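You operate a simulated robot arm through the tools that you are given. There is no shell and no other tool. Be economical: measure what you need, move in short steps, check, and stop when the job is done.

You run a simulated two-armed robot. Do the job below in one go: nothing can be reset, and whatever is moved stays where it is left.

JOB
Switch off and skim the wide pan; draw milk to the cup's grey band.
Fine: lift the wide lid off and back on with both hands; froth goes in the pink bowl; skimmer back in its place. Set down upright: purple skimmer.
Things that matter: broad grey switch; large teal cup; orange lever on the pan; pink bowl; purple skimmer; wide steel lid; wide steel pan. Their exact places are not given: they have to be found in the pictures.

It is judged by the outcome, as a careful person would: the job done as asked, and still so three seconds after it is handed in. It fails if anything else is knocked over, pushed out of place, dropped, spilled or broken. Lids that push on must go on centred and level and be pressed home; caps that screw on are set level and turned clockwise until they are tight.

ROBOT AND FRAMES
Two 7-joint arms with two-finger parallel grippers on one trunk, on a base that drives. Base frame: it is fixed to the floor where the robot stands at the start and does not move with it; the origin is under the middle of the robot, x ahead of it, y to its left, z up. Lengths are in m, angles in degrees, forces in N, time in s.
The left shoulder is at the start at [0.07, 0.134, 1.276], the right one opposite. With the tool pointing down near the work surface each hand reaches from about 0.1 to 0.62 m from the robot's upright axis, wherever it stands, measured 20 degrees to its own side. Places, roughly: broad grey switch [0.5, 0, 0.9]; orange lever on the pan [0.7, 0.1, 1]; pink bowl (13x13x6 cm) [0.7, 0.3, 0.9]; wide steel lid (30x30x7 cm) [0.5, 0.2, 1.1]; wide steel pan [0.5, 0.2, 1]. Payload 1.57 kg a hand.
Tool frame (each hand has its own): the origin (TCP) lies between the finger pads and is the grasp point; the fingertips stand 0.03 m ahead of it; z points along the fingers, y is the line along which they close. Largest opening 0.08 m; finger width 0.017, thickness 0.012; the body of the gripper, 0.04 by 0.082 m, starts 0.08 m behind the TCP.
Orientation is that of the tool frame in the base frame, as a unit quaternion [w, x, y, z]. With the fingers straight down and closing along the base's y, the tool's x points along the base's -x, its y along +y and its z along -z.

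CONTROLS
- The arms move only by the tool move_arm. It takes "left_rows", "right_rows" or both (then of equal length, played together; a hand with none holds still); each is a list of rows, each a list of 7 numbers: the shift along the tool's x, y, z in m, then the turn, a rotation vector about the tool's x, y, z in degrees, then the opening, from 0 (shut) to 1 (fully open). In form: [[dx, dy, dz, rx, ry, rz, claw], ...]. A call has 1 to 12 rows; each row is the pose to reach, as a shift and turn from the pose commanded when the call began, along the tool's axes at that moment. Rows are played at 5 a second. More than 0.05 m and 8.6 degrees between two rows, or a gripper value outside its range, and nothing of the call is played. A pose out of reach is approached as far as the arm can. The call stops where the force on the tool passes 50 N (or 10 N more than at its start, if that is more) or the arm is blocked; 0.2 s more then pass. The fingers move at their own pace (about 0.153 m/s each) and stop on an object; they squeeze with about 25 N. The grip force told is the motor's: it shows also when the fingers shut on nothing. Time passes only in rows, and 0.2 s behind the last, so rows that repeat a pose let the fingers close. It gives the time, the measured TCP pose, the force on the tool (base axes), the opening and the grip force at its end, in the units of the frame above (readings bear some noise), with the torque about the TCP (base axes, N m) and any sound that the robot's microphone picked up.
- Cameras (640 x 400 px; columns grow to the right, rows downward): "scene" is now at [0.1296, 0.0239, 1.4947]; the picture's right is [0.27, -0.96, 0.00], its down [-0.64, -0.18, -0.75] and it looks along [0.72, 0.20, -0.67] (base axes); focal length 214 px, centre (320, 200). "left" rides on the left gripper at [0.072, 0.007, -0.122] in its tool frame; the picture's right is [-0.09, 1.00, 0.00], its down [-0.84, -0.08, -0.54] and it looks along [-0.54, -0.05, 0.84] (tool axes); focal length 238 px, centre (320, 200). "right" rides on the right gripper at [0.072, -0.007, -0.122] in its tool frame; the picture's right is [0.09, 1.00, 0.00], its down [-0.84, 0.08, -0.54] and it looks along [-0.54, 0.05, 0.84] (tool axes); focal length 238 px, centre (320, 200).
- camera(camera): a new picture of that camera. No time passes.
- raise_lower(by): slides the trunk up (or, below 0, down) by that many m; the arms and the scene camera ride with it, the base frame stays. It gives what a move gives, with no picture.
- drive_base(legs): drives the robot by 1 to 6 legs, each [ahead, left, turn to the left] in m, m and degrees, along the robot's own axes; the way and the turn of a leg run together, so that a leg with both is an arc; at most 1.5 m and 180 degrees a leg. The arms and the cameras ride along, it lands a little off, and it stops where it bumps. It gives what a move gives.
- aim_head(pan, tilt): turns the head with the scene camera to pan (to the left, within 86 degrees either way) and tilt (down, from -29 to 69), counted from straight ahead of the robot. It gives what a move gives.
- probe_pixels(camera, pixels): there is no depth. For up to 12 entries [column, row, z] of the newest picture of that camera ("zoom" is the newest enlarged one), the place [x, y] in the base frame at which the ray of that pixel passes the height z, good to about 0.002 m. No time passes.
- inspect(camera, box): a new picture of the part [left, top, right, bottom] of that camera's present view, enlarged. No time passes.
- sign_off(): hands the job in; it is judged then, once.

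Go step by step. Measure first, check grasps and placings, and put right what went wrong. The budget is 80 turns and 58 pictures, counting those below and the enlarged ones. Unless the task says otherwise, let go and move clear before handing in, and close with one line.

The tools are called as a command line: name --argument value ..., lists and objects as JSON in quotes. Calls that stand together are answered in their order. move_arm: Moves the arms, as the interface text tells. Its arguments: {"type":"object","properties":{"left_rows":{"type":"array","items":{"type":"array","items":{"type":"number"}}},"right_rows":{"type":"array","items":{"type":"array","items":{"type":"number"}}}},"required":[]} The other tools are called the same way: raise_lower (by) slides the trunk up or down; drive_base (legs) drives the base; aim_head (pan, tilt) turns the head that bears the scene camera; camera (camera) takes a picture; probe_pixels (camera, pixels) gives the place at which the rays of pixels pass given heights; inspect (camera, box) takes an enlarged picture of a part of a camera's view; sign_off () hands the job in.

At the start:

```text
time_s: 0.0
left_position: [0.347, 0.2517, 1.3471]
left_orientation: [0.001, 0.0, 1.0, 0.001]
left_contact_force: [-0.5, -0.5, 0.4]
left_moment: [0.03, 0.0, -0.01]
left_opening: 0.0797
left_gripper_force: 0.1
right_position: [0.3856, -0.0547, 1.3535]
right_orientation: [-0.001, 0.0, 1.0, 0.0]
right_contact_force: [-0.5, 0.1, -1.0]
right_moment: [0.0, 0.03, 0.02]
right_opening: 0.0801
right_gripper_force: 0.0
trunk travel left (down, up): [-0.85, 0.09]
robot x, y, heading: [-0.001, 0.0002, 0.0]
head pan, tilt: [15.7, 41.8]
```

scene: 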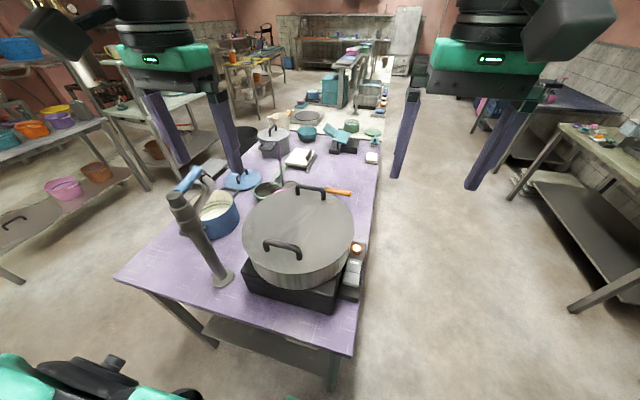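
right: 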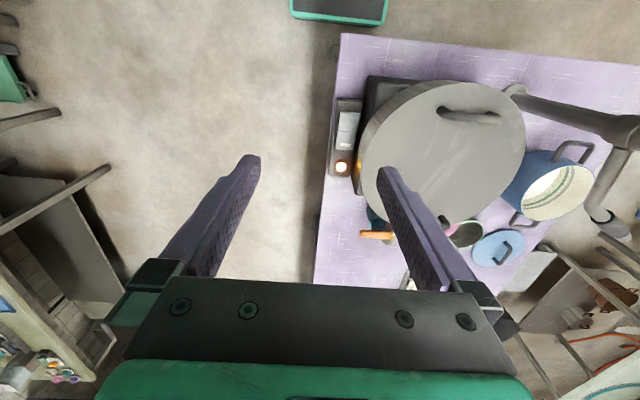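
left: 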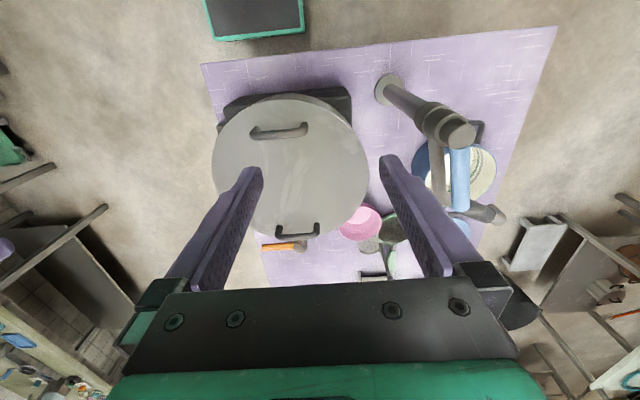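

The scene shows the wide pan with its lid on a black hob, the switch with a lit lamp near (355,265), and the orange lever near (340,191). I'll enlarge the areas around them to find the switch, cup, skimmer and bowl.

inspect --camera "scene" --box '[220, 100, 400, 212]'

inspect --camera "scene" --box '[150, 150, 400, 310]'

inspect --camera "left" --box '[200, 150, 520, 300]'

inspect --camera "right" --box '[310, 60, 640, 290]'

```text
3.56 times, centred on (310, 156) of scene
```

zoom: 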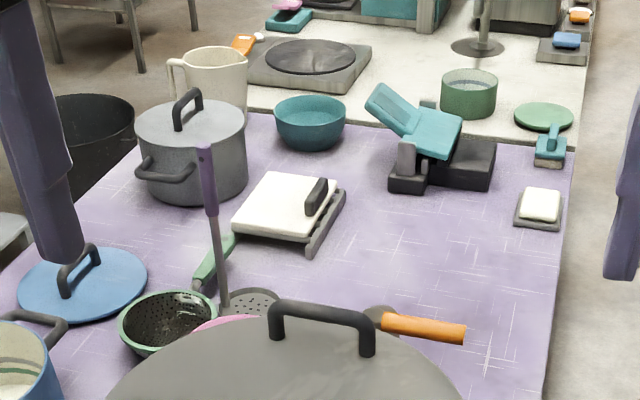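

```text
2.50 times, centred on (275, 230) of scene
```

zoom: 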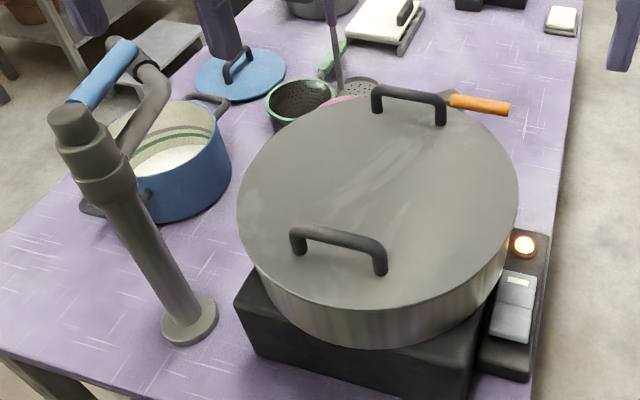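

```text
2.00 times, centred on (360, 225) of left
```

zoom: 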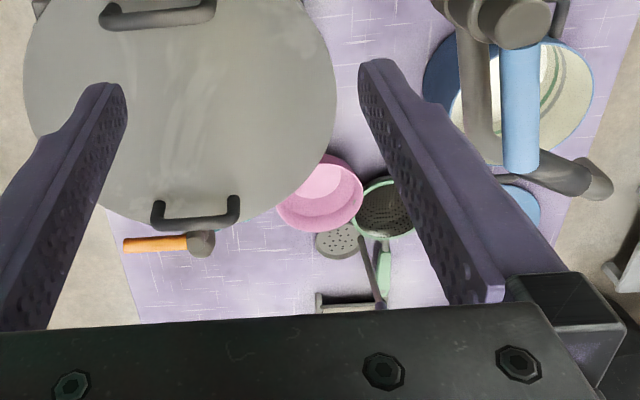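

```text
1.74 times, centred on (475, 175) of right
```

zoom: 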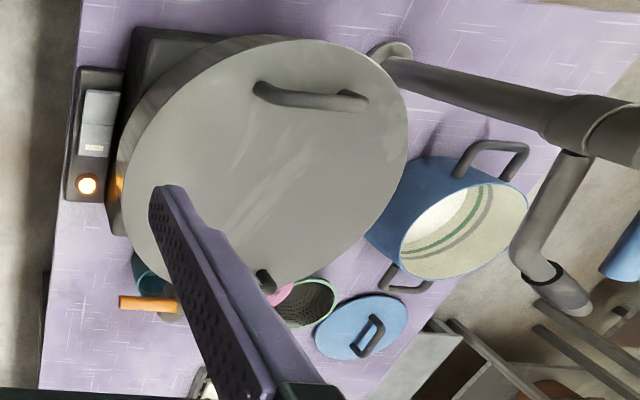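

The cup sits behind the pan under the tap, and the skimmer stands upright behind the pink bowl with its purple grip on top. I'll probe the same features from two cameras to get their heights.

probe_pixels --camera "scene" --pixels '[[286, 245, 1.0], [286, 245, 1.1], [314, 188, 1.0], [314, 188, 1.1], [222, 282, 0.85], [222, 282, 0.95], [350, 191, 0.9], [350, 191, 1.0], [278, 142, 0.9], [278, 142, 1.2], [357, 248, 0.85], [357, 248, 0.95]]'

probe_pixels --camera "left" --pixels '[[279, 131, 1.0], [279, 131, 1.1], [297, 232, 1.0], [297, 232, 1.1], [388, 90, 0.85], [388, 90, 0.95], [262, 246, 0.9], [262, 246, 1.0], [391, 303, 0.9], [391, 303, 1.2], [358, 221, 0.9], [358, 221, 1.0]]'

probe_pixels --camera "right" --pixels '[[341, 167, 0.85], [341, 167, 0.95], [349, 125, 0.85], [349, 125, 0.95], [361, 234, 0.9], [361, 234, 1.0], [470, 118, 1.0], [470, 118, 1.1]]'

```text
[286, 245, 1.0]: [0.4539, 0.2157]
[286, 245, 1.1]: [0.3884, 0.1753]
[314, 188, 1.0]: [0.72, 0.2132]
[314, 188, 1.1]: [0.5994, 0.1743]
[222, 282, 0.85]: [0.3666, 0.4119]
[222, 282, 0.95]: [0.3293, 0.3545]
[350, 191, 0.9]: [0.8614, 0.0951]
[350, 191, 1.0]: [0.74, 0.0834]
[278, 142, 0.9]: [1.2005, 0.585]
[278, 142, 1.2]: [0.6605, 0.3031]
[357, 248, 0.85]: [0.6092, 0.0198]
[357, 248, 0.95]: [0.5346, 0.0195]
```

```text
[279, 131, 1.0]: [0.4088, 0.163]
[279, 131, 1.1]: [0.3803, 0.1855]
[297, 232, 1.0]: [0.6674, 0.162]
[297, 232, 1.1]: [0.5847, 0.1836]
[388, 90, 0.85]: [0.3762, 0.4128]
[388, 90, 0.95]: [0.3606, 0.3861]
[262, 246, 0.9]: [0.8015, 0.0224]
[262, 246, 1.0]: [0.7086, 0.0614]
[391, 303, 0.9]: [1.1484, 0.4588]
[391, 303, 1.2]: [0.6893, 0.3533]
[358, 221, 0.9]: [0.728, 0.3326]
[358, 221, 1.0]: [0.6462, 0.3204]
```

```text
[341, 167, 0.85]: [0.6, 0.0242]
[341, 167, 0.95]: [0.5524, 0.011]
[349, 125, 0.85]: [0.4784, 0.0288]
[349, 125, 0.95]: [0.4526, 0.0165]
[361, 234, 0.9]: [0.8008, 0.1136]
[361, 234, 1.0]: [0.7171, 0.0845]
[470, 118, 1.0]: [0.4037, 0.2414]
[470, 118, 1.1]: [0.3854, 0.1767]
```

The lid handles are at about (0.39, 0.18) and (0.595, 0.18), z about 1.09. The table top is near z 0.85 and the switch near (0.47, 0.025, 0.88). Turned to face +y from the table's right side, I'd have one handle per hand, so I'll drive there.

drive_base --legs '[[0, -0.45, 0], [0.5, 0, 0], [0, 0, 90]]'

aim_head --pan -10 --tilt 45

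camera --camera "scene"

```text
time_s: 9.1
left_position: [0.2687, -0.101, 1.3468]
left_orientation: [0.0, -0.698, 0.716, 0.001]
left_contact_force: [-0.7, 0.3, -0.6]
left_moment: [0.0, -0.01, 0.04]
left_opening: 0.0801
left_gripper_force: 0.1
right_position: [0.5766, -0.0694, 1.3543]
right_orientation: [0.0, -0.697, 0.717, 0.0]
right_contact_force: [0.0, 0.3, 0.2]
right_moment: [0.01, -0.01, 0.01]
right_opening: 0.0799
right_gripper_force: 0.2
trunk travel left (down, up): [-0.85, 0.09]
robot x, y, heading: [0.5125, -0.457, 88.6]
head pan, tilt: [15.7, 41.8]
```

```text
time_s: 10.0
left_position: [0.2686, -0.1011, 1.3473]
left_orientation: [0.001, -0.697, 0.717, 0.001]
left_contact_force: [-0.1, 0.4, 0.1]
left_moment: [-0.02, -0.02, 0.04]
left_opening: 0.0799
left_gripper_force: 0.0
right_position: [0.5763, -0.0698, 1.3536]
right_orientation: [0.001, -0.698, 0.716, 0.001]
right_contact_force: [0.2, -0.4, -0.3]
right_moment: [-0.02, -0.04, 0.02]
right_opening: 0.08
right_gripper_force: 0.0
trunk travel left (down, up): [-0.85, 0.09]
robot x, y, heading: [0.5093, -0.4548, 88.1]
head pan, tilt: [-10.0, 45.0]
```

```text
50 pictures are left
```

scene: 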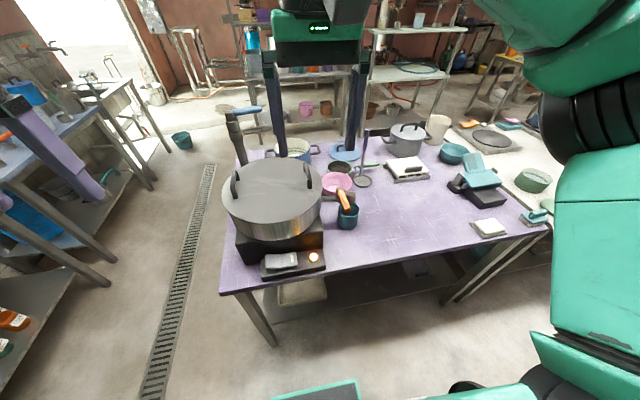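

Everything is visible now: the cup at (347,217), the orange lever at (345,200), the bowl at (337,183), the skimmer at (363,165) and the switch at (281,262). I'll enlarge two parts.

inspect --camera "scene" --box '[305, 115, 405, 235]'

inspect --camera "scene" --box '[210, 130, 370, 290]'

probe_pixels --camera "scene" --pixels '[[348, 228, 0.85], [347, 208, 0.93], [363, 186, 0.85], [366, 128, 1.2], [337, 190, 0.87], [281, 262, 0.88], [313, 257, 0.88], [234, 185, 1.09], [310, 179, 1.09], [400, 225, 0.85], [546, 232, 0.85], [223, 293, 0.85]]'

```text
3.33 times, centred on (355, 175) of scene
```

zoom: 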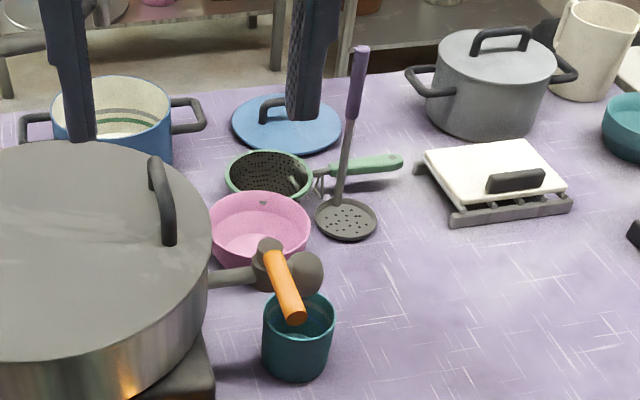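

```text
2.50 times, centred on (290, 210) of scene
```

zoom: 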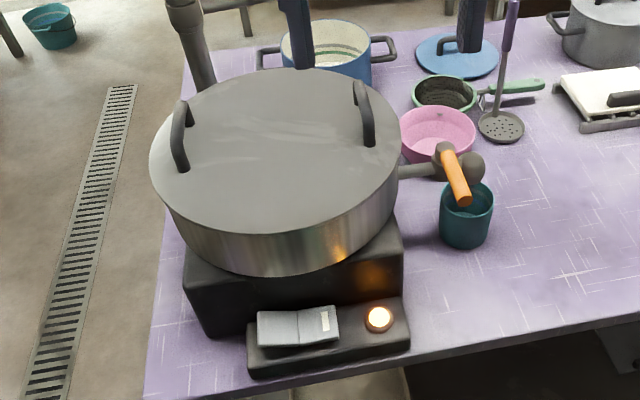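

```text
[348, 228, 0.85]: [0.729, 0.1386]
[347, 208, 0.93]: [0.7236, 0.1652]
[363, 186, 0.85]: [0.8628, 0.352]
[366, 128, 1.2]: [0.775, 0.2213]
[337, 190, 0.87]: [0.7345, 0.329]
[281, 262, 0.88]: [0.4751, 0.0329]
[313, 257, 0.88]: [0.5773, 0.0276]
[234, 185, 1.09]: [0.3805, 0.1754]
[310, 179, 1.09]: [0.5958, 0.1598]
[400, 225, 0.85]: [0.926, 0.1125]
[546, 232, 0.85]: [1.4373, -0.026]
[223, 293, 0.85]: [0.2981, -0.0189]
```

The table is clear to the right of the cup, around (0.95, 0.14), so the lid can rest there. I'll look down to see how near the base can get to the table, and probe what surrounds that spot.

probe_pixels --camera "scene" --pixels '[[450, 188, 0.85], [470, 200, 0.85], [472, 233, 0.85], [393, 182, 0.85], [361, 176, 0.86], [367, 130, 1.09], [363, 150, 1.0], [355, 212, 0.98], [342, 189, 1.0], [351, 208, 0.95]]'

aim_head --pan 0 --tilt 69

camera --camera "scene"

```text
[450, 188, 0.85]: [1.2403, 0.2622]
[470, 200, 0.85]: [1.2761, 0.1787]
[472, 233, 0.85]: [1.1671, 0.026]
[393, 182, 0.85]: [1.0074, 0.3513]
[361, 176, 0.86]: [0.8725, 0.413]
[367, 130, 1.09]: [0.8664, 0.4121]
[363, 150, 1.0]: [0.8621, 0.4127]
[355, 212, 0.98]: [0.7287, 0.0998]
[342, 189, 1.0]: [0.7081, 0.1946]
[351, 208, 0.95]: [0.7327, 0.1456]
```

```text
time_s: 10.9
left_position: [0.2694, -0.0998, 1.3483]
left_orientation: [0.0, -0.697, 0.717, -0.001]
left_contact_force: [0.2, 0.6, 0.7]
left_moment: [0.01, -0.02, -0.02]
left_opening: 0.0801
left_gripper_force: 0.1
right_position: [0.5775, -0.0705, 1.3547]
right_orientation: [0.0, -0.697, 0.717, 0.0]
right_contact_force: [0.1, -0.4, 0.1]
right_moment: [-0.02, 0.02, 0.01]
right_opening: 0.08
right_gripper_force: 0.0
trunk travel left (down, up): [-0.85, 0.09]
robot x, y, heading: [0.5128, -0.4535, 88.7]
head pan, tilt: [0.0, 68.8]
```

```text
47 pictures are left
```

scene: 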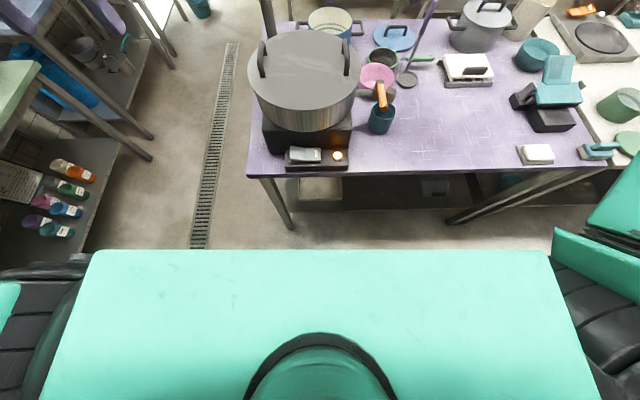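

The stem stands vertical at (0.867, 0.412). The first wrist pictures show the front edge of the base (left picture, row 38), so I'll probe that to see how close it can go.

probe_pixels --camera "left" --pixels '[[215, 42, 0.1], [305, 33, 0.1], [215, 42, 0.3], [305, 33, 0.3], [215, 42, 0.5], [305, 33, 0.5]]'

probe_pixels --camera "right" --pixels '[[290, 17, 0.1], [385, 25, 0.1], [290, 17, 0.3], [385, 25, 0.3], [290, 17, 0.5], [385, 25, 0.5]]'

```text
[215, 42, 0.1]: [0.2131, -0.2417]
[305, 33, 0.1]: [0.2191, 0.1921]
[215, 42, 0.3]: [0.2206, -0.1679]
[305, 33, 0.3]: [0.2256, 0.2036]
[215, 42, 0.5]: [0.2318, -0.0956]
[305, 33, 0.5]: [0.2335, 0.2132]
```

```text
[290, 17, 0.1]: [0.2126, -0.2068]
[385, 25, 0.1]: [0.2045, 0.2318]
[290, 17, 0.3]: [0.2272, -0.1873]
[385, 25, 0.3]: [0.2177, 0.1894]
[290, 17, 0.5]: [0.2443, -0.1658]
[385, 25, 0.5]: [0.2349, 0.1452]
```

The base reaches 0.22 m ahead of its axis and the table edge is at y = -0.02, so I can drive up to y = -0.28.

drive_base --legs '[[0.17, 0.015, 1.4]]'

aim_head --pan 0 --tilt 50

inspect --camera "scene" --box '[200, 60, 520, 260]'

camera --camera "left"

```text
time_s: 12.3
left_position: [0.2482, 0.0566, 1.3496]
left_orientation: [0.002, -0.706, 0.708, 0.002]
left_contact_force: [-0.2, -0.8, 1.2]
left_moment: [0.05, -0.01, 0.0]
left_opening: 0.0799
left_gripper_force: 0.0
right_position: [0.5564, 0.0936, 1.3563]
right_orientation: [0.002, -0.706, 0.708, 0.001]
right_contact_force: [0.2, -1.0, 0.6]
right_moment: [0.0, -0.03, 0.03]
right_opening: 0.0799
right_gripper_force: 0.2
trunk travel left (down, up): [-0.85, 0.09]
robot x, y, heading: [0.4993, -0.2894, 89.6]
head pan, tilt: [0.0, 68.8]
```

```text
time_s: 13.1
left_position: [0.2488, 0.0618, 1.3478]
left_orientation: [0.0, -0.705, 0.709, 0.0]
left_contact_force: [0.2, -0.2, -0.3]
left_moment: [0.02, 0.0, 0.0]
left_opening: 0.08
left_gripper_force: 0.2
right_position: [0.557, 0.0989, 1.3537]
right_orientation: [-0.001, -0.706, 0.709, 0.001]
right_contact_force: [0.0, 0.0, -0.4]
right_moment: [0.01, -0.01, 0.01]
right_opening: 0.08
right_gripper_force: 0.1
trunk travel left (down, up): [-0.85, 0.09]
robot x, y, heading: [0.5001, -0.2882, 89.9]
head pan, tilt: [0.0, 50.0]
```

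```text
2.00 times, centred on (360, 160) of scene
```

zoom: 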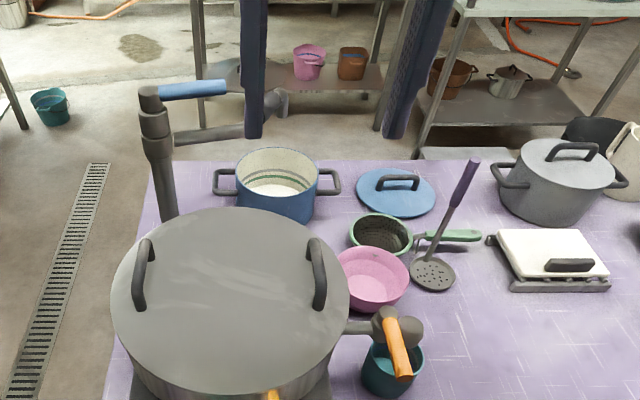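

```text
45 pictures are left
```

left: 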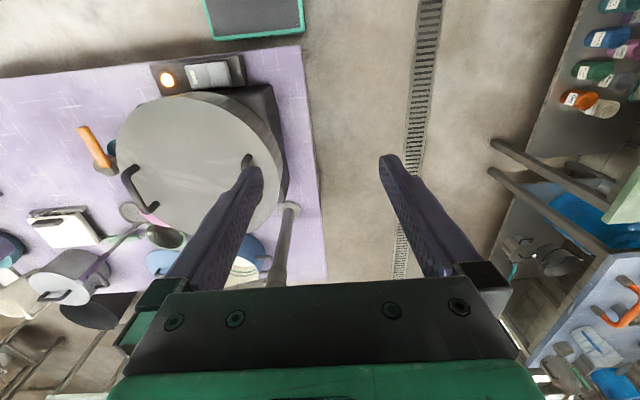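

The fingers close along x, which suits the handles since their bars run along y. Next is the switch: I'll enlarge it in the left view to see which half stands proud.

inspect --camera "left" --box '[140, 45, 260, 120]'

probe_pixels --camera "left" --pixels '[[192, 77, 0.885], [230, 72, 0.885], [167, 79, 0.885], [248, 158, 1.09], [128, 180, 1.09]]'

inspect --camera "scene" --box '[240, 240, 400, 340]'

```text
5.33 times, centred on (200, 82) of left
```

zoom: 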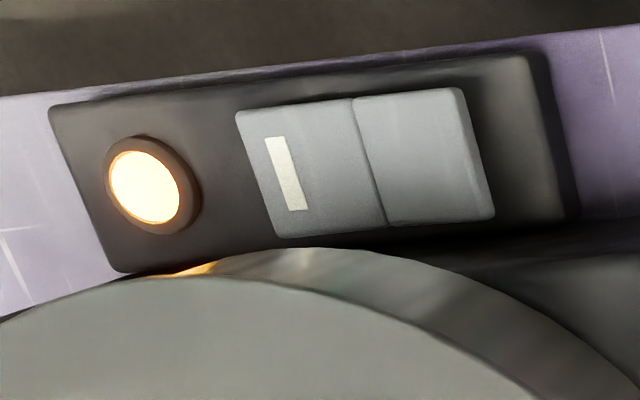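

```text
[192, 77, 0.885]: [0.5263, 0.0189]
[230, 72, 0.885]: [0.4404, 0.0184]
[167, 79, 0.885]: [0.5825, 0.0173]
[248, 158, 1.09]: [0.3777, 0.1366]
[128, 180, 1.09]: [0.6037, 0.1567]
```

```text
4.00 times, centred on (320, 290) of scene
```

zoom: 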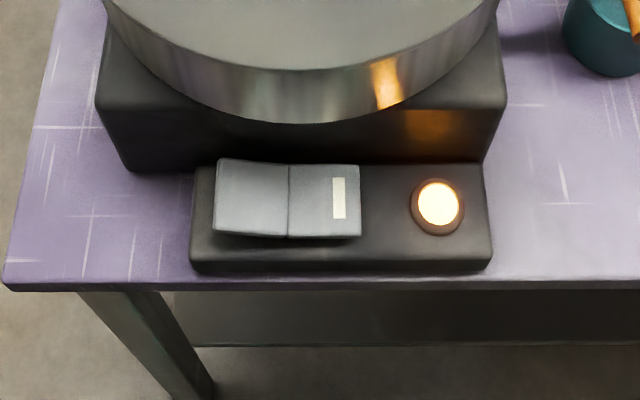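

The lamp is on and the rocker's right half, marked I, is pressed in, so I need to press the left half near (0.45, 0.02). The lid overhangs it, so I'll bring the left hand in closed and tilted 30 degrees.

move_arm --left_rows '[[0.03, -0.03, 0, 0, -7.5, 0, 0], [0.06, -0.07, 0.01, 0, -15, 0, 0], [0.09, -0.11, 0.02, 0, -22.5, 0, 0], [0.112, -0.15, 0.04, 0, -30, 0, 0], [0.112, -0.185, 0.07, 0, -30, 0, 0], [0.112, -0.199, 0.115, 0, -30, 0, 0], [0.112, -0.199, 0.16, 0, -30, 0, 0], [0.112, -0.199, 0.205, 0, -30, 0, 0], [0.112, -0.199, 0.25, 0, -30, 0, 0], [0.112, -0.199, 0.295, 0, -30, 0, 0], [0.112, -0.199, 0.34, 0, -30, 0, 0], [0.112, -0.199, 0.34, 0, -30, 0, 0]]' --right_rows '[[0, -0.02, 0, 0, 0, 0, 1], [0, -0.04, 0, 0, 0, 0, 1], [0, -0.06, 0, 0, 0, 0, 1], [0, -0.06, 0, 0, 0, 0, 1], [0, -0.06, 0, 0, 0, 0, 1], [0, -0.06, 0, 0, 0, 0, 1], [0, -0.06, 0, 0, 0, 0, 1], [0, -0.06, 0, 0, 0, 0, 1], [0, -0.06, 0, 0, 0, 0, 1], [0, -0.06, 0, 0, 0, 0, 1], [0, -0.06, 0, 0, 0, 0, 1], [0, -0.06, 0, 0, 0, 0, 1]]'

camera --camera "left"

```text
refused: row 2 steps farther than a row can; nothing moved
```

```text
42 pictures are left
```

left: 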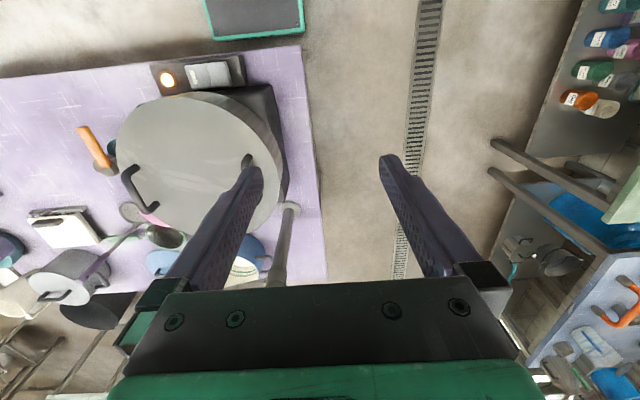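

The call was refused because row 2 shifted a little over 0.05 m. I'll send it again with smaller steps.

move_arm --left_rows '[[0.03, -0.03, 0, 0, -7.5, 0, 0], [0.055, -0.07, 0.01, 0, -15, 0, 0], [0.08, -0.11, 0.02, 0, -22.5, 0, 0], [0.1, -0.15, 0.04, 0, -30, 0, 0], [0.112, -0.18, 0.075, 0, -30, 0, 0], [0.112, -0.199, 0.115, 0, -30, 0, 0], [0.112, -0.199, 0.16, 0, -30, 0, 0], [0.112, -0.199, 0.205, 0, -30, 0, 0], [0.112, -0.199, 0.25, 0, -30, 0, 0], [0.112, -0.199, 0.295, 0, -30, 0, 0], [0.112, -0.199, 0.34, 0, -30, 0, 0], [0.112, -0.199, 0.34, 0, -30, 0, 0]]' --right_rows '[[0, -0.02, 0, 0, 0, 0, 1], [0, -0.04, 0, 0, 0, 0, 1], [0, -0.06, 0, 0, 0, 0, 1], [0, -0.06, 0, 0, 0, 0, 1], [0, -0.06, 0, 0, 0, 0, 1], [0, -0.06, 0, 0, 0, 0, 1], [0, -0.06, 0, 0, 0, 0, 1], [0, -0.06, 0, 0, 0, 0, 1], [0, -0.06, 0, 0, 0, 0, 1], [0, -0.06, 0, 0, 0, 0, 1], [0, -0.06, 0, 0, 0, 0, 1], [0, -0.06, 0, 0, 0, 0, 1]]'

inspect --camera "scene" --box '[220, 200, 420, 325]'

```text
time_s: 14.2
left_position: [0.3671, -0.0166, 1.3007]
left_orientation: [-0.166, 0.768, -0.615, -0.067]
left_contact_force: [-0.1, -0.1, 0.0]
left_moment: [0.01, 0.01, 0.0]
left_opening: 0.0003
left_gripper_force: 20.9
left hand out of reach, approached as far as the arm can: row 5
right_position: [0.616, 0.0946, 1.3552]
right_orientation: [0.0, -0.705, 0.709, 0.0]
right_contact_force: [-0.5, 0.1, 0.6]
right_moment: [0.01, 0.02, -0.01]
right_opening: 0.08
right_gripper_force: 0.0
trunk travel left (down, up): [-0.85, 0.09]
robot x, y, heading: [0.4981, -0.2888, 90.1]
head pan, tilt: [0.0, 50.0]
stopped in row 5 (left hand): the arm was blocked; the commanded pose is now the measured one
```

```text
3.20 times, centred on (320, 262) of scene
```

zoom: 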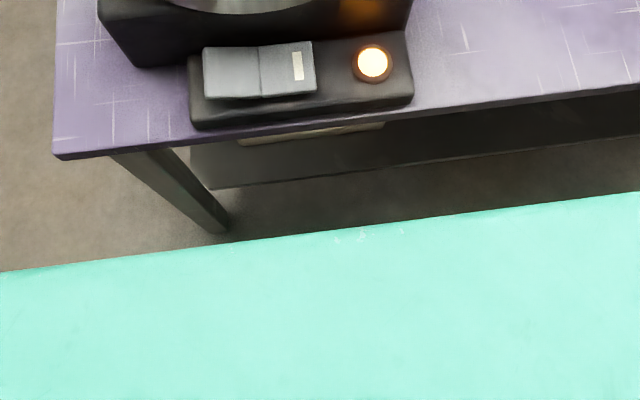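

The pose is too close to the trunk for the left arm. I'll back off and shift right so the switch lies comfortably ahead on its left.

drive_base --legs '[[-0.15, -0.08, 0]]'

```text
time_s: 15.6
left_position: [0.4428, -0.1638, 1.2985]
left_orientation: [-0.164, 0.77, -0.613, -0.067]
left_contact_force: [-0.5, -0.1, -0.8]
left_moment: [0.0, -0.02, 0.02]
left_opening: 0.0
left_gripper_force: 20.9
right_position: [0.6929, -0.0497, 1.3531]
right_orientation: [0.0, -0.707, 0.708, -0.002]
right_contact_force: [-0.1, 0.3, 0.2]
right_moment: [-0.01, -0.01, -0.05]
right_opening: 0.0801
right_gripper_force: 0.1
trunk travel left (down, up): [-0.85, 0.09]
robot x, y, heading: [0.5778, -0.438, 90.0]
head pan, tilt: [0.0, 50.0]
```

The hand is tilted about 20 degrees toward the switch, which is enough. I'll bring the closed fingertips above the left half of the rocker.

move_arm --left_rows '[[-0.004, 0.003, 0.046, 0, 0, 0, 0], [-0.008, 0.006, 0.092, 0, 0, 0, 0], [-0.012, 0.009, 0.138, 0, 0, 0, 0], [-0.0165, 0.0122, 0.183, 0, 0, 0, 0], [-0.022, 0.0157, 0.23, 0, 0, 0, 0], [-0.027, 0.019, 0.278, 0, 0, 0, 0], [-0.0323, 0.0226, 0.325, 0, 0, 0, 0], [-0.041, 0.0236, 0.357, 0, 0, 0, 0], [-0.0506, 0.0246, 0.389, 0, 0, 0, 0], [-0.0506, 0.0246, 0.389, 0, 0, 0, 0]]'

inspect --camera "left" --box '[200, 0, 440, 150]'

inspect --camera "scene" --box '[160, 120, 360, 245]'

```text
time_s: 17.8
left_position: [0.4481, 0.0053, 0.9486]
left_orientation: [-0.165, 0.769, -0.614, -0.067]
left_contact_force: [-0.9, -1.0, 1.1]
left_moment: [-0.01, 0.0, 0.01]
left_opening: 0.0
left_gripper_force: 21.8
left hand out of reach, approached as far as the arm can: row 1, 2, 3, 4, 5, 6
right_position: [0.6936, -0.0545, 1.356]
right_orientation: [0.0, -0.707, 0.708, 0.0]
right_contact_force: [0.0, -0.1, -1.1]
right_moment: [-0.02, 0.0, -0.01]
right_opening: 0.08
right_gripper_force: 0.1
trunk travel left (down, up): [-0.85, 0.09]
robot x, y, heading: [0.5782, -0.4409, 89.7]
head pan, tilt: [0.0, 50.0]
```

```text
2.67 times, centred on (320, 75) of left
```

zoom: 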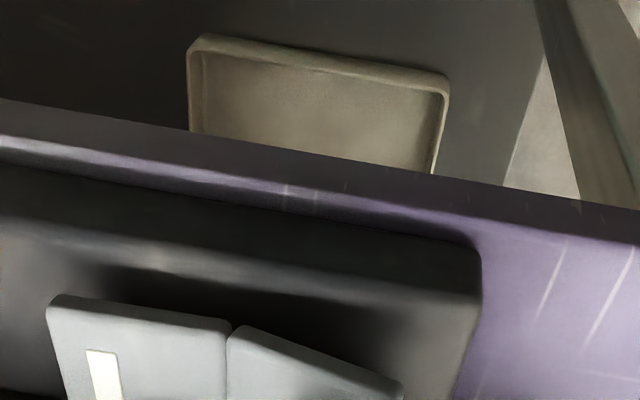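

```text
3.20 times, centred on (260, 182) of scene
```

zoom: 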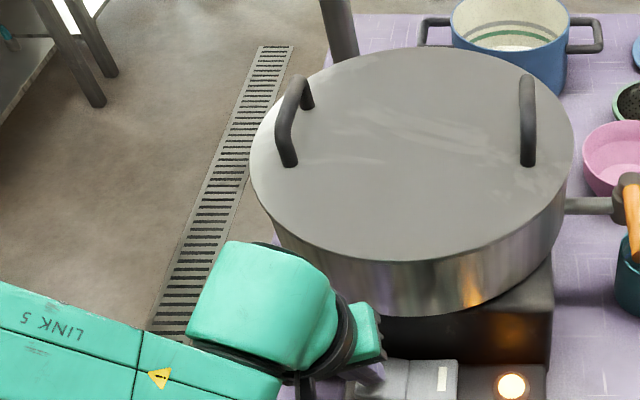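

The fingertips are near the rocker, but the enlarged picture misses their ends, so I'll take the whole left view.

camera --camera "left"

```text
38 pictures are left
```

left: 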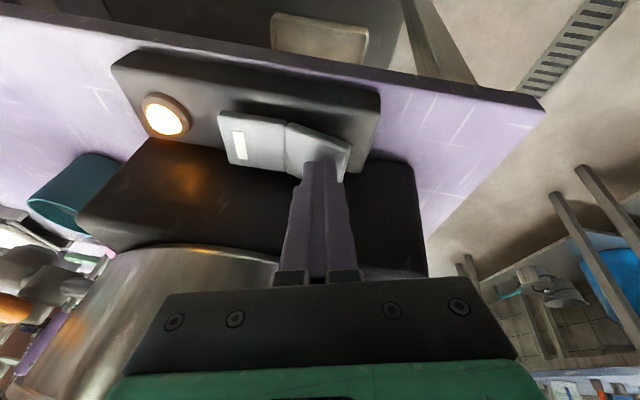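

The fingertips at (322,165) are over the raised half, toward the hob edge. I'll shift 6 mm toward me and press down in small steps.

move_arm --left_rows '[[0.0085, 0.0028, 0.0055, 0, 0, 0, 0], [0.0107, 0.0042, 0.0135, 0, 0, 0, 0], [0.0133, 0.0056, 0.0215, 0, 0, 0, 0], [0.0155, 0.0068, 0.0285, 0, 0, 0, 0], [0.0175, 0.008, 0.035, 0, 0, 0, 0], [0.019, 0.0088, 0.04, 0, 0, 0, 0]]'

camera --camera "left"

```text
time_s: 18.6
left_position: [0.4476, -0.0013, 0.9367]
left_orientation: [-0.176, 0.766, -0.614, -0.076]
left_contact_force: [-8.9, -18.1, 37.1]
left_moment: [-0.49, 0.47, 0.1]
left_opening: 0.0
left_gripper_force: 21.2
right_position: [0.6931, -0.0634, 1.3579]
right_orientation: [0.004, -0.707, 0.708, 0.002]
right_contact_force: [-0.8, -0.3, -0.1]
right_moment: [0.0, 0.01, 0.0]
right_opening: 0.0801
right_gripper_force: 0.1
trunk travel left (down, up): [-0.85, 0.09]
robot x, y, heading: [0.5759, -0.4396, 89.9]
head pan, tilt: [0.0, 50.0]
stopped in row 3 (left hand): the force on the tool passed its limit at 60 N (the readings are from after the stop); the commanded pose is now the measured one
```

```text
37 pictures are left
```

left: 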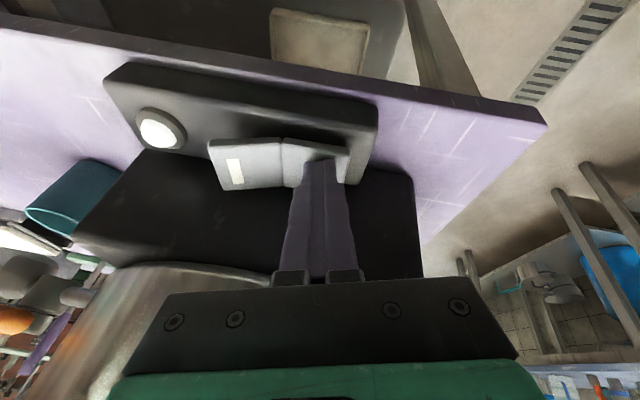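

The lamp has gone dark, so the hob is off. I'll retreat the left hand, turn it to point straight down and bring it above the lid's left side.

move_arm --left_rows '[[0.0095, -0.0024, -0.0462, 0, 0, 0, 0], [0.0155, -0.0044, -0.08, 0, 0, 0, 0], [0.0215, -0.0064, -0.1146, 0, 0, 0, 0], [0.008, -0.0134, -0.152, 0, 0, 0, 0], [-0.005, -0.0205, -0.189, 0, 0, 0, 0], [-0.0185, -0.0275, -0.226, 0, 0, 0, 0], [-0.052, -0.0256, -0.2277, -2, 5.1, 3.1, 0.3], [-0.086, -0.0237, -0.2294, -4, 10.2, 6.2, 0.6], [-0.12, -0.0218, -0.2311, -6, 15.4, 9.3, 1], [-0.154, -0.02, -0.2328, -8.1, 20.5, 12.4, 1], [-0.154, -0.02, -0.2328, -8.1, 20.5, 12.4, 1]]'

drive_base --legs '[[0.12, 0.08, 0]]'

camera --camera "left"

camera --camera "right"

```text
time_s: 21.0
left_position: [0.4074, 0.071, 1.1999]
left_orientation: [0.004, 0.707, -0.707, 0.004]
left_contact_force: [-0.9, 0.1, -0.2]
left_moment: [0.03, 0.0, -0.02]
left_opening: 0.08
left_gripper_force: 0.1
left hand out of reach, approached as far as the arm can: row 3, 4, 5, 6
right_position: [0.6934, -0.053, 1.3536]
right_orientation: [-0.001, -0.707, 0.707, -0.001]
right_contact_force: [-0.4, 1.1, -0.2]
right_moment: [0.0, -0.03, 0.01]
right_opening: 0.0801
right_gripper_force: 0.1
trunk travel left (down, up): [-0.85, 0.09]
robot x, y, heading: [0.5762, -0.435, 90.2]
head pan, tilt: [0.0, 50.0]
```

```text
time_s: 22.4
left_position: [0.331, 0.1887, 1.2027]
left_orientation: [0.003, 0.707, -0.707, 0.002]
left_contact_force: [0.9, -0.8, -0.8]
left_moment: [0.02, -0.01, -0.02]
left_opening: 0.0799
left_gripper_force: 0.2
right_position: [0.6177, 0.0631, 1.3558]
right_orientation: [0.0, -0.706, 0.708, 0.002]
right_contact_force: [0.0, 0.2, 0.3]
right_moment: [0.02, 0.02, 0.0]
right_opening: 0.0799
right_gripper_force: 0.0
trunk travel left (down, up): [-0.85, 0.09]
robot x, y, heading: [0.4989, -0.3202, 89.5]
head pan, tilt: [0.0, 50.0]
```

```text
36 pictures are left
```

left: 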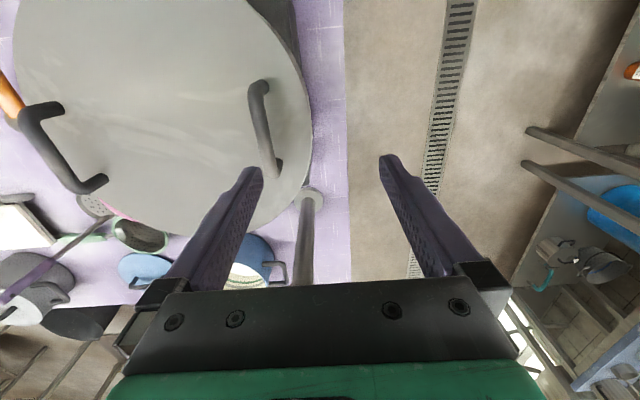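

```text
35 pictures are left
```

right: 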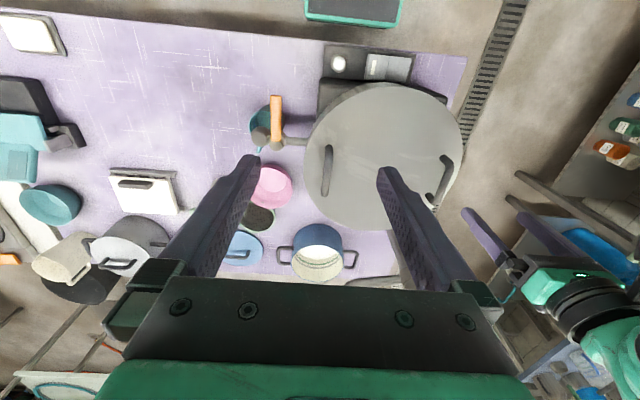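

I'll probe the ends of both handle bars in both wrist views to fix their centres and height.

probe_pixels --camera "left" --pixels '[[256, 86, 1.07], [256, 86, 1.1], [268, 172, 1.07], [268, 172, 1.1], [34, 110, 1.07], [34, 110, 1.1], [72, 190, 1.07], [72, 190, 1.1]]'

probe_pixels --camera "right" --pixels '[[329, 148, 1.07], [329, 148, 1.1], [325, 193, 1.07], [325, 193, 1.1], [451, 160, 1.07], [451, 160, 1.1], [437, 203, 1.07], [437, 203, 1.1], [347, 110, 1.05], [460, 130, 1.05], [390, 84, 1.05], [335, 215, 1.05]]'

```text
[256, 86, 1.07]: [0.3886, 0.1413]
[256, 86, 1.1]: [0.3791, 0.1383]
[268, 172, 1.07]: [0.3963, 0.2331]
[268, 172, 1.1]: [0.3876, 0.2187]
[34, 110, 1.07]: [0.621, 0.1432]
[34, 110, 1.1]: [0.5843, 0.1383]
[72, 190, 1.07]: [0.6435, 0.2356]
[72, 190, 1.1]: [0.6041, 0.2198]
```

```text
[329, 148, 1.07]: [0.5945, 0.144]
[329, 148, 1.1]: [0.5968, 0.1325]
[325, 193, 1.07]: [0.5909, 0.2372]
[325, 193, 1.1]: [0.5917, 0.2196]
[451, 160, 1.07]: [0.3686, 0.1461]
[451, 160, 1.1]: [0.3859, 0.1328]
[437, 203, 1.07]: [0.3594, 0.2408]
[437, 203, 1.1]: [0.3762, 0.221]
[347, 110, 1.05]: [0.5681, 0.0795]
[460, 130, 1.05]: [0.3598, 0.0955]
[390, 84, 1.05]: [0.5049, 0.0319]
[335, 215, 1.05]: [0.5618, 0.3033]
```

Both bars run along y with tops at z about 1.10: the left at (0.382, 0.178), the right at (0.594, 0.177). I'll bring both open hands down around them.

move_arm --left_rows '[[0.004, -0.02, 0, 0, 0, 0, 1], [0.0107, -0.051, 0, 0, 0, 0, 1], [0.0107, -0.051, 0, 0, 0, 0, 1], [0.0107, -0.051, 0, 0, 0, 0, 1], [0.0107, -0.051, 0, 0, 0, 0, 1], [0.0107, -0.051, 0.03, 0, 0, 0, 1], [0.0107, -0.051, 0.05, 0, 0, 0, 1], [0.0107, -0.051, 0.07, 0, 0, 0, 1], [0.0107, -0.051, 0.085, 0, 0, 0, 1], [0.0107, -0.051, 0.095, 0, 0, 0, 1], [0.0107, -0.051, 0.1057, 0, 0, 0, 1]]' --right_rows '[[-0.03, 0.01, 0.02, 0, 0, 0, 1], [-0.06, 0.015, 0.05, 0, 0, 0, 1], [-0.09, 0.02, 0.08, 0, 0, 0, 1], [-0.114, 0.0237, 0.11, 0, 0, 0, 1], [-0.114, 0.0237, 0.15, 0, 0, 0, 1], [-0.114, 0.0237, 0.18, 0, 0, 0, 1], [-0.114, 0.0237, 0.205, 0, 0, 0, 1], [-0.114, 0.0237, 0.225, 0, 0, 0, 1], [-0.114, 0.0237, 0.24, 0, 0, 0, 1], [-0.114, 0.0237, 0.25, 0, 0, 0, 1], [-0.114, 0.0237, 0.259, 0, 0, 0, 1]]'

inspect --camera "scene" --box '[160, 60, 480, 260]'

```text
time_s: 24.8
left_position: [0.3818, 0.1763, 1.0992]
left_orientation: [-0.002, 0.707, -0.707, -0.001]
left_contact_force: [-2.5, 3.6, 19.3]
left_moment: [0.21, 0.82, -0.2]
left_opening: 0.0801
left_gripper_force: 0.0
right_position: [0.592, 0.179, 1.1003]
right_orientation: [0.003, -0.707, 0.707, 0.003]
right_contact_force: [-0.9, 2.6, 14.1]
right_moment: [-0.07, -0.54, 0.07]
right_opening: 0.0797
right_gripper_force: 0.0
trunk travel left (down, up): [-0.85, 0.09]
robot x, y, heading: [0.5006, -0.3171, 89.8]
head pan, tilt: [0.0, 50.0]
```

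```text
2.00 times, centred on (320, 160) of scene
```

zoom: 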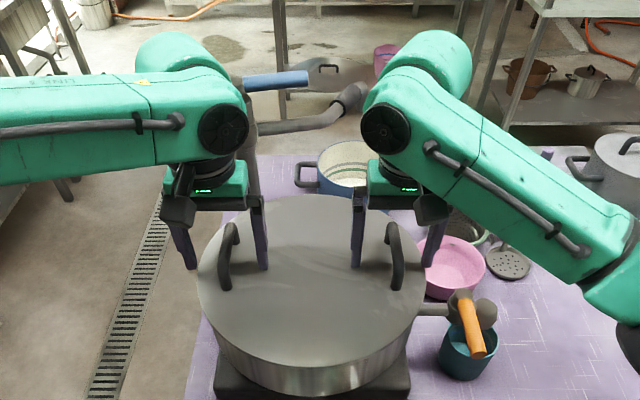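

The fingertips straddle both handles and just touch the lid top, with 19 N and 14 N. I'll rise 5 mm and close both.

move_arm --left_rows '[[0, 0, -0.005, 0, 0, 0, 1], [0, 0, -0.005, 0, 0, 0, 0.5], [0, 0, -0.005, 0, 0, 0, 0], [0, 0, -0.005, 0, 0, 0, 0], [0, 0, -0.005, 0, 0, 0, 0]]' --right_rows '[[0, 0, -0.005, 0, 0, 0, 1], [0, 0, -0.005, 0, 0, 0, 0.5], [0, 0, -0.005, 0, 0, 0, 0], [0, 0, -0.005, 0, 0, 0, 0], [0, 0, -0.005, 0, 0, 0, 0]]'

```text
time_s: 25.9
left_position: [0.3815, 0.1768, 1.1]
left_orientation: [0.004, 0.708, -0.706, 0.003]
left_contact_force: [0.0, -2.9, 3.8]
left_moment: [-0.28, 0.02, -0.07]
left_opening: 0.0138
left_gripper_force: 25.4
right_position: [0.591, 0.183, 1.1017]
right_orientation: [0.0, -0.707, 0.708, 0.0]
right_contact_force: [0.9, 0.3, 0.2]
right_moment: [-0.05, -0.01, -0.02]
right_opening: 0.0138
right_gripper_force: 24.4
trunk travel left (down, up): [-0.85, 0.09]
robot x, y, heading: [0.5007, -0.3218, 90.1]
head pan, tilt: [0.0, 50.0]
```

Both handles are gripped, each 13.8 mm thick. I'll lift by raising the trunk so both hands rise together, then look.

raise_lower --by 0.09

inspect --camera "scene" --box '[160, 60, 480, 260]'

```text
time_s: 27.2
left_position: [0.38, 0.1791, 1.1902]
left_orientation: [-0.003, -0.707, 0.707, -0.004]
left_contact_force: [0.6, -0.1, -2.6]
left_moment: [-0.39, 0.05, -0.1]
left_opening: 0.0133
left_gripper_force: 25.0
right_position: [0.5914, 0.1831, 1.1899]
right_orientation: [0.0, -0.707, 0.707, 0.0]
right_contact_force: [-0.5, -0.1, -2.3]
right_moment: [0.36, 0.08, 0.03]
right_opening: 0.0138
right_gripper_force: 25.1
trunk travel left (down, up): [-0.94, 0.0]
robot x, y, heading: [0.4948, -0.3188, 89.7]
head pan, tilt: [0.0, 50.0]
```

```text
2.00 times, centred on (320, 160) of scene
```

zoom: 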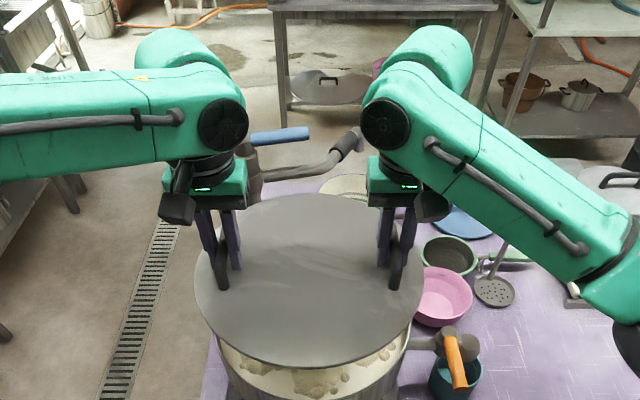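

The lid came up cleanly and froth shows in the pan. I'll carry the lid right over the free area and look before lowering it.

drive_base --legs '[[-0.035, -0.24, 0], [0, -0.23, 0]]'

camera --camera "scene"

```text
time_s: 30.3
left_position: [0.8471, 0.1428, 1.1894]
left_orientation: [-0.002, -0.707, 0.707, -0.006]
left_contact_force: [-0.9, -1.4, -2.6]
left_moment: [0.28, 0.0, -0.18]
left_opening: 0.0135
left_gripper_force: 24.8
right_position: [1.0568, 0.1455, 1.1907]
right_orientation: [0.001, -0.706, 0.709, -0.002]
right_contact_force: [-1.6, 0.6, -3.0]
right_moment: [-0.28, -0.06, -0.09]
right_opening: 0.0135
right_gripper_force: 24.7
trunk travel left (down, up): [-0.94, 0.0]
robot x, y, heading: [0.9722, -0.353, 89.7]
head pan, tilt: [0.0, 50.0]
```

```text
32 pictures are left
```

scene: 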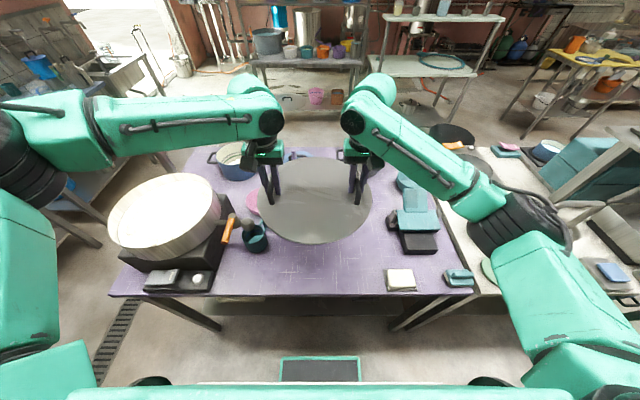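

The lid hangs over clear table at (0.952, 0.144). I'll lower the trunk a little, then lower both hands together, finishing in small steps.

raise_lower --by -0.06

move_arm --left_rows '[[0, 0, 0.02, 0, 0, 0, 0], [0, 0, 0.04, 0, 0, 0, 0], [0, 0, 0.06, 0, 0, 0, 0], [0, 0, 0.08, 0, 0, 0, 0], [0, 0, 0.1, 0, 0, 0, 0], [0, 0, 0.12, 0, 0, 0, 0], [0, 0, 0.14, 0, 0, 0, 0], [0, 0, 0.16, 0, 0, 0, 0], [0, 0, 0.175, 0, 0, 0, 0], [0, 0, 0.185, 0, 0, 0, 0]]' --right_rows '[[0, 0, 0.02, 0, 0, 0, 0], [0, 0, 0.04, 0, 0, 0, 0], [0, 0, 0.06, 0, 0, 0, 0], [0, 0, 0.08, 0, 0, 0, 0], [0, 0, 0.1, 0, 0, 0, 0], [0, 0, 0.12, 0, 0, 0, 0], [0, 0, 0.14, 0, 0, 0, 0], [0, 0, 0.16, 0, 0, 0, 0], [0, 0, 0.175, 0, 0, 0, 0], [0, 0, 0.185, 0, 0, 0, 0]]'

camera --camera "scene"

```text
time_s: 31.3
left_position: [0.8529, 0.1414, 1.1297]
left_orientation: [0.004, 0.707, -0.707, 0.002]
left_contact_force: [0.2, -0.9, -2.9]
left_moment: [0.01, -0.01, -0.11]
left_opening: 0.0137
left_gripper_force: 25.1
right_position: [1.063, 0.1451, 1.1309]
right_orientation: [0.0, -0.706, 0.708, 0.0]
right_contact_force: [-1.3, 0.2, -2.8]
right_moment: [-0.03, -0.03, -0.03]
right_opening: 0.0139
right_gripper_force: 24.9
trunk travel left (down, up): [-0.88, 0.06]
robot x, y, heading: [0.969, -0.3523, 89.5]
head pan, tilt: [0.0, 50.0]
```

```text
time_s: 32.3
left_position: [0.8451, 0.1305, 1.0602]
left_orientation: [0.006, -0.706, 0.708, -0.006]
left_contact_force: [1.9, 4.5, -2.8]
left_moment: [-0.33, -0.04, 0.4]
left_opening: 0.0144
left_gripper_force: 24.7
left hand out of reach, approached as far as the arm can: row 2, 3, 4, 5
right_position: [1.055, 0.1434, 1.053]
right_orientation: [0.008, 0.713, -0.702, -0.004]
right_contact_force: [-1.2, -4.7, -3.4]
right_moment: [0.34, 0.0, 0.5]
right_opening: 0.0139
right_gripper_force: 25.3
trunk travel left (down, up): [-0.88, 0.06]
robot x, y, heading: [0.9714, -0.3551, 89.5]
head pan, tilt: [0.0, 50.0]
stopped in row 5 (left hand): the force on the tool passed its limit at 53 N (the readings are from after the stop); the commanded pose is now the measured one
```

```text
31 pictures are left
```

scene: 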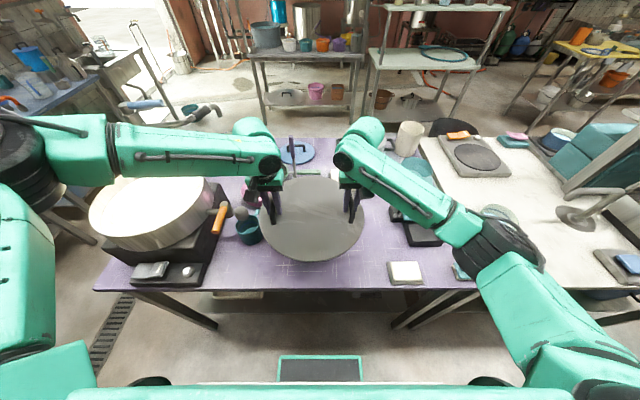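

The left arm ran out of reach going down, which left the lid slightly tilted. I'll level it by raising the right hand 7 mm, then lower with the trunk, since the left forearm clears the pan rim by about 5 cm.

move_arm --left_rows '[[-0.004, 0, -0.002, 0, 0, 0, 0], [-0.008, 0, -0.004, 0, 0, 0, 0], [-0.008, 0, -0.004, 0, 0, 0, 0]]' --right_rows '[[0, 0, -0.006, 0, 0, 0, 0], [0, 0, -0.011, 0, 0, 0, 0], [0, 0, -0.011, 0, 0, 0, 0]]'

raise_lower --by -0.11

camera --camera "scene"

```text
time_s: 33.1
left_position: [0.845, 0.1337, 1.0658]
left_orientation: [0.008, -0.705, 0.709, -0.006]
left_contact_force: [17.4, 3.8, -2.4]
left_moment: [0.37, 0.05, 0.44]
left_opening: 0.0141
left_gripper_force: 25.3
left hand out of reach, approached as far as the arm can: row 2, 3
right_position: [1.0555, 0.1429, 1.0654]
right_orientation: [0.008, 0.711, -0.703, -0.005]
right_contact_force: [-17.3, -4.3, -3.0]
right_moment: [-0.37, -0.09, 0.17]
right_opening: 0.0135
right_gripper_force: 25.4
trunk travel left (down, up): [-0.88, 0.06]
robot x, y, heading: [0.9713, -0.3525, 89.9]
head pan, tilt: [0.0, 50.0]
```

```text
time_s: 34.6
left_position: [0.8431, 0.1344, 0.9556]
left_orientation: [0.008, -0.705, 0.709, -0.006]
left_contact_force: [29.6, 4.6, -2.7]
left_moment: [-0.4, 0.12, 0.41]
left_opening: 0.0139
left_gripper_force: 25.3
right_position: [1.0548, 0.1435, 0.9541]
right_orientation: [0.008, 0.712, -0.703, -0.006]
right_contact_force: [-29.6, -4.0, -1.9]
right_moment: [0.41, -0.13, 0.15]
right_opening: 0.0142
right_gripper_force: 24.9
trunk travel left (down, up): [-0.77, 0.17]
robot x, y, heading: [0.9697, -0.3586, 89.9]
head pan, tilt: [0.0, 50.0]
```

```text
30 pictures are left
```

scene: 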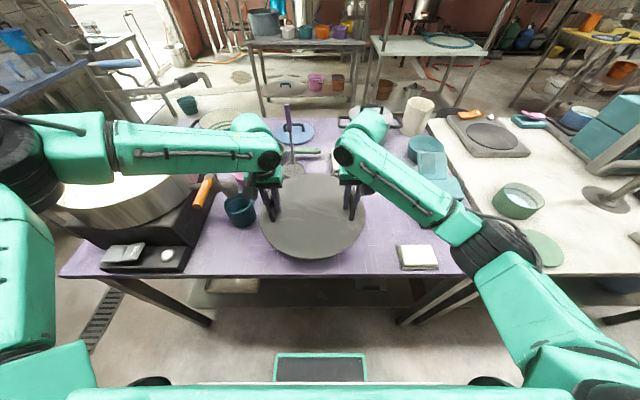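

The lid is level at z 0.955, with about 30 N of strain between the hands. I'll ease the right hand inward 3 mm, then lower step by step to contact.

move_arm --right_rows '[[0, 0.002, 0, 0, 0, 0, 0], [0, 0.002, 0, 0, 0, 0, 0]]'

raise_lower --by -0.025

raise_lower --by -0.006

```text
time_s: 35.2
left_position: [0.8435, 0.1357, 0.957]
left_orientation: [0.008, -0.706, 0.708, -0.007]
left_contact_force: [23.9, 2.9, -3.3]
left_moment: [0.05, 0.11, 0.44]
left_opening: 0.0138
left_gripper_force: 24.6
right_position: [1.0531, 0.1422, 0.9548]
right_orientation: [0.007, 0.711, -0.703, -0.005]
right_contact_force: [-24.2, -3.9, -2.8]
right_moment: [-0.06, -0.08, 0.16]
right_opening: 0.0138
right_gripper_force: 24.5
trunk travel left (down, up): [-0.77, 0.17]
robot x, y, heading: [0.9662, -0.3517, 89.9]
head pan, tilt: [0.0, 50.0]
```

```text
time_s: 35.9
left_position: [0.843, 0.1339, 0.9305]
left_orientation: [0.007, -0.705, 0.709, -0.005]
left_contact_force: [23.2, 4.0, -2.9]
left_moment: [0.06, 0.09, 0.46]
left_opening: 0.0139
left_gripper_force: 25.1
right_position: [1.0536, 0.1422, 0.9297]
right_orientation: [0.007, 0.71, -0.704, -0.005]
right_contact_force: [-22.3, -4.1, -3.4]
right_moment: [-0.08, -0.03, 0.19]
right_opening: 0.0139
right_gripper_force: 25.0
trunk travel left (down, up): [-0.745, 0.195]
robot x, y, heading: [0.9711, -0.3563, 89.8]
head pan, tilt: [0.0, 50.0]
```

```text
time_s: 36.4
left_position: [0.843, 0.1344, 0.924]
left_orientation: [0.008, -0.705, 0.709, -0.007]
left_contact_force: [22.7, 4.2, -2.8]
left_moment: [0.12, 0.1, 0.43]
left_opening: 0.0138
left_gripper_force: 25.3
right_position: [1.0533, 0.1423, 0.9255]
right_orientation: [0.007, 0.711, -0.703, -0.004]
right_contact_force: [-21.5, -4.4, -3.0]
right_moment: [-0.09, -0.07, 0.21]
right_opening: 0.0137
right_gripper_force: 24.7
trunk travel left (down, up): [-0.739, 0.201]
robot x, y, heading: [0.9722, -0.3536, 89.7]
head pan, tilt: [0.0, 50.0]
```

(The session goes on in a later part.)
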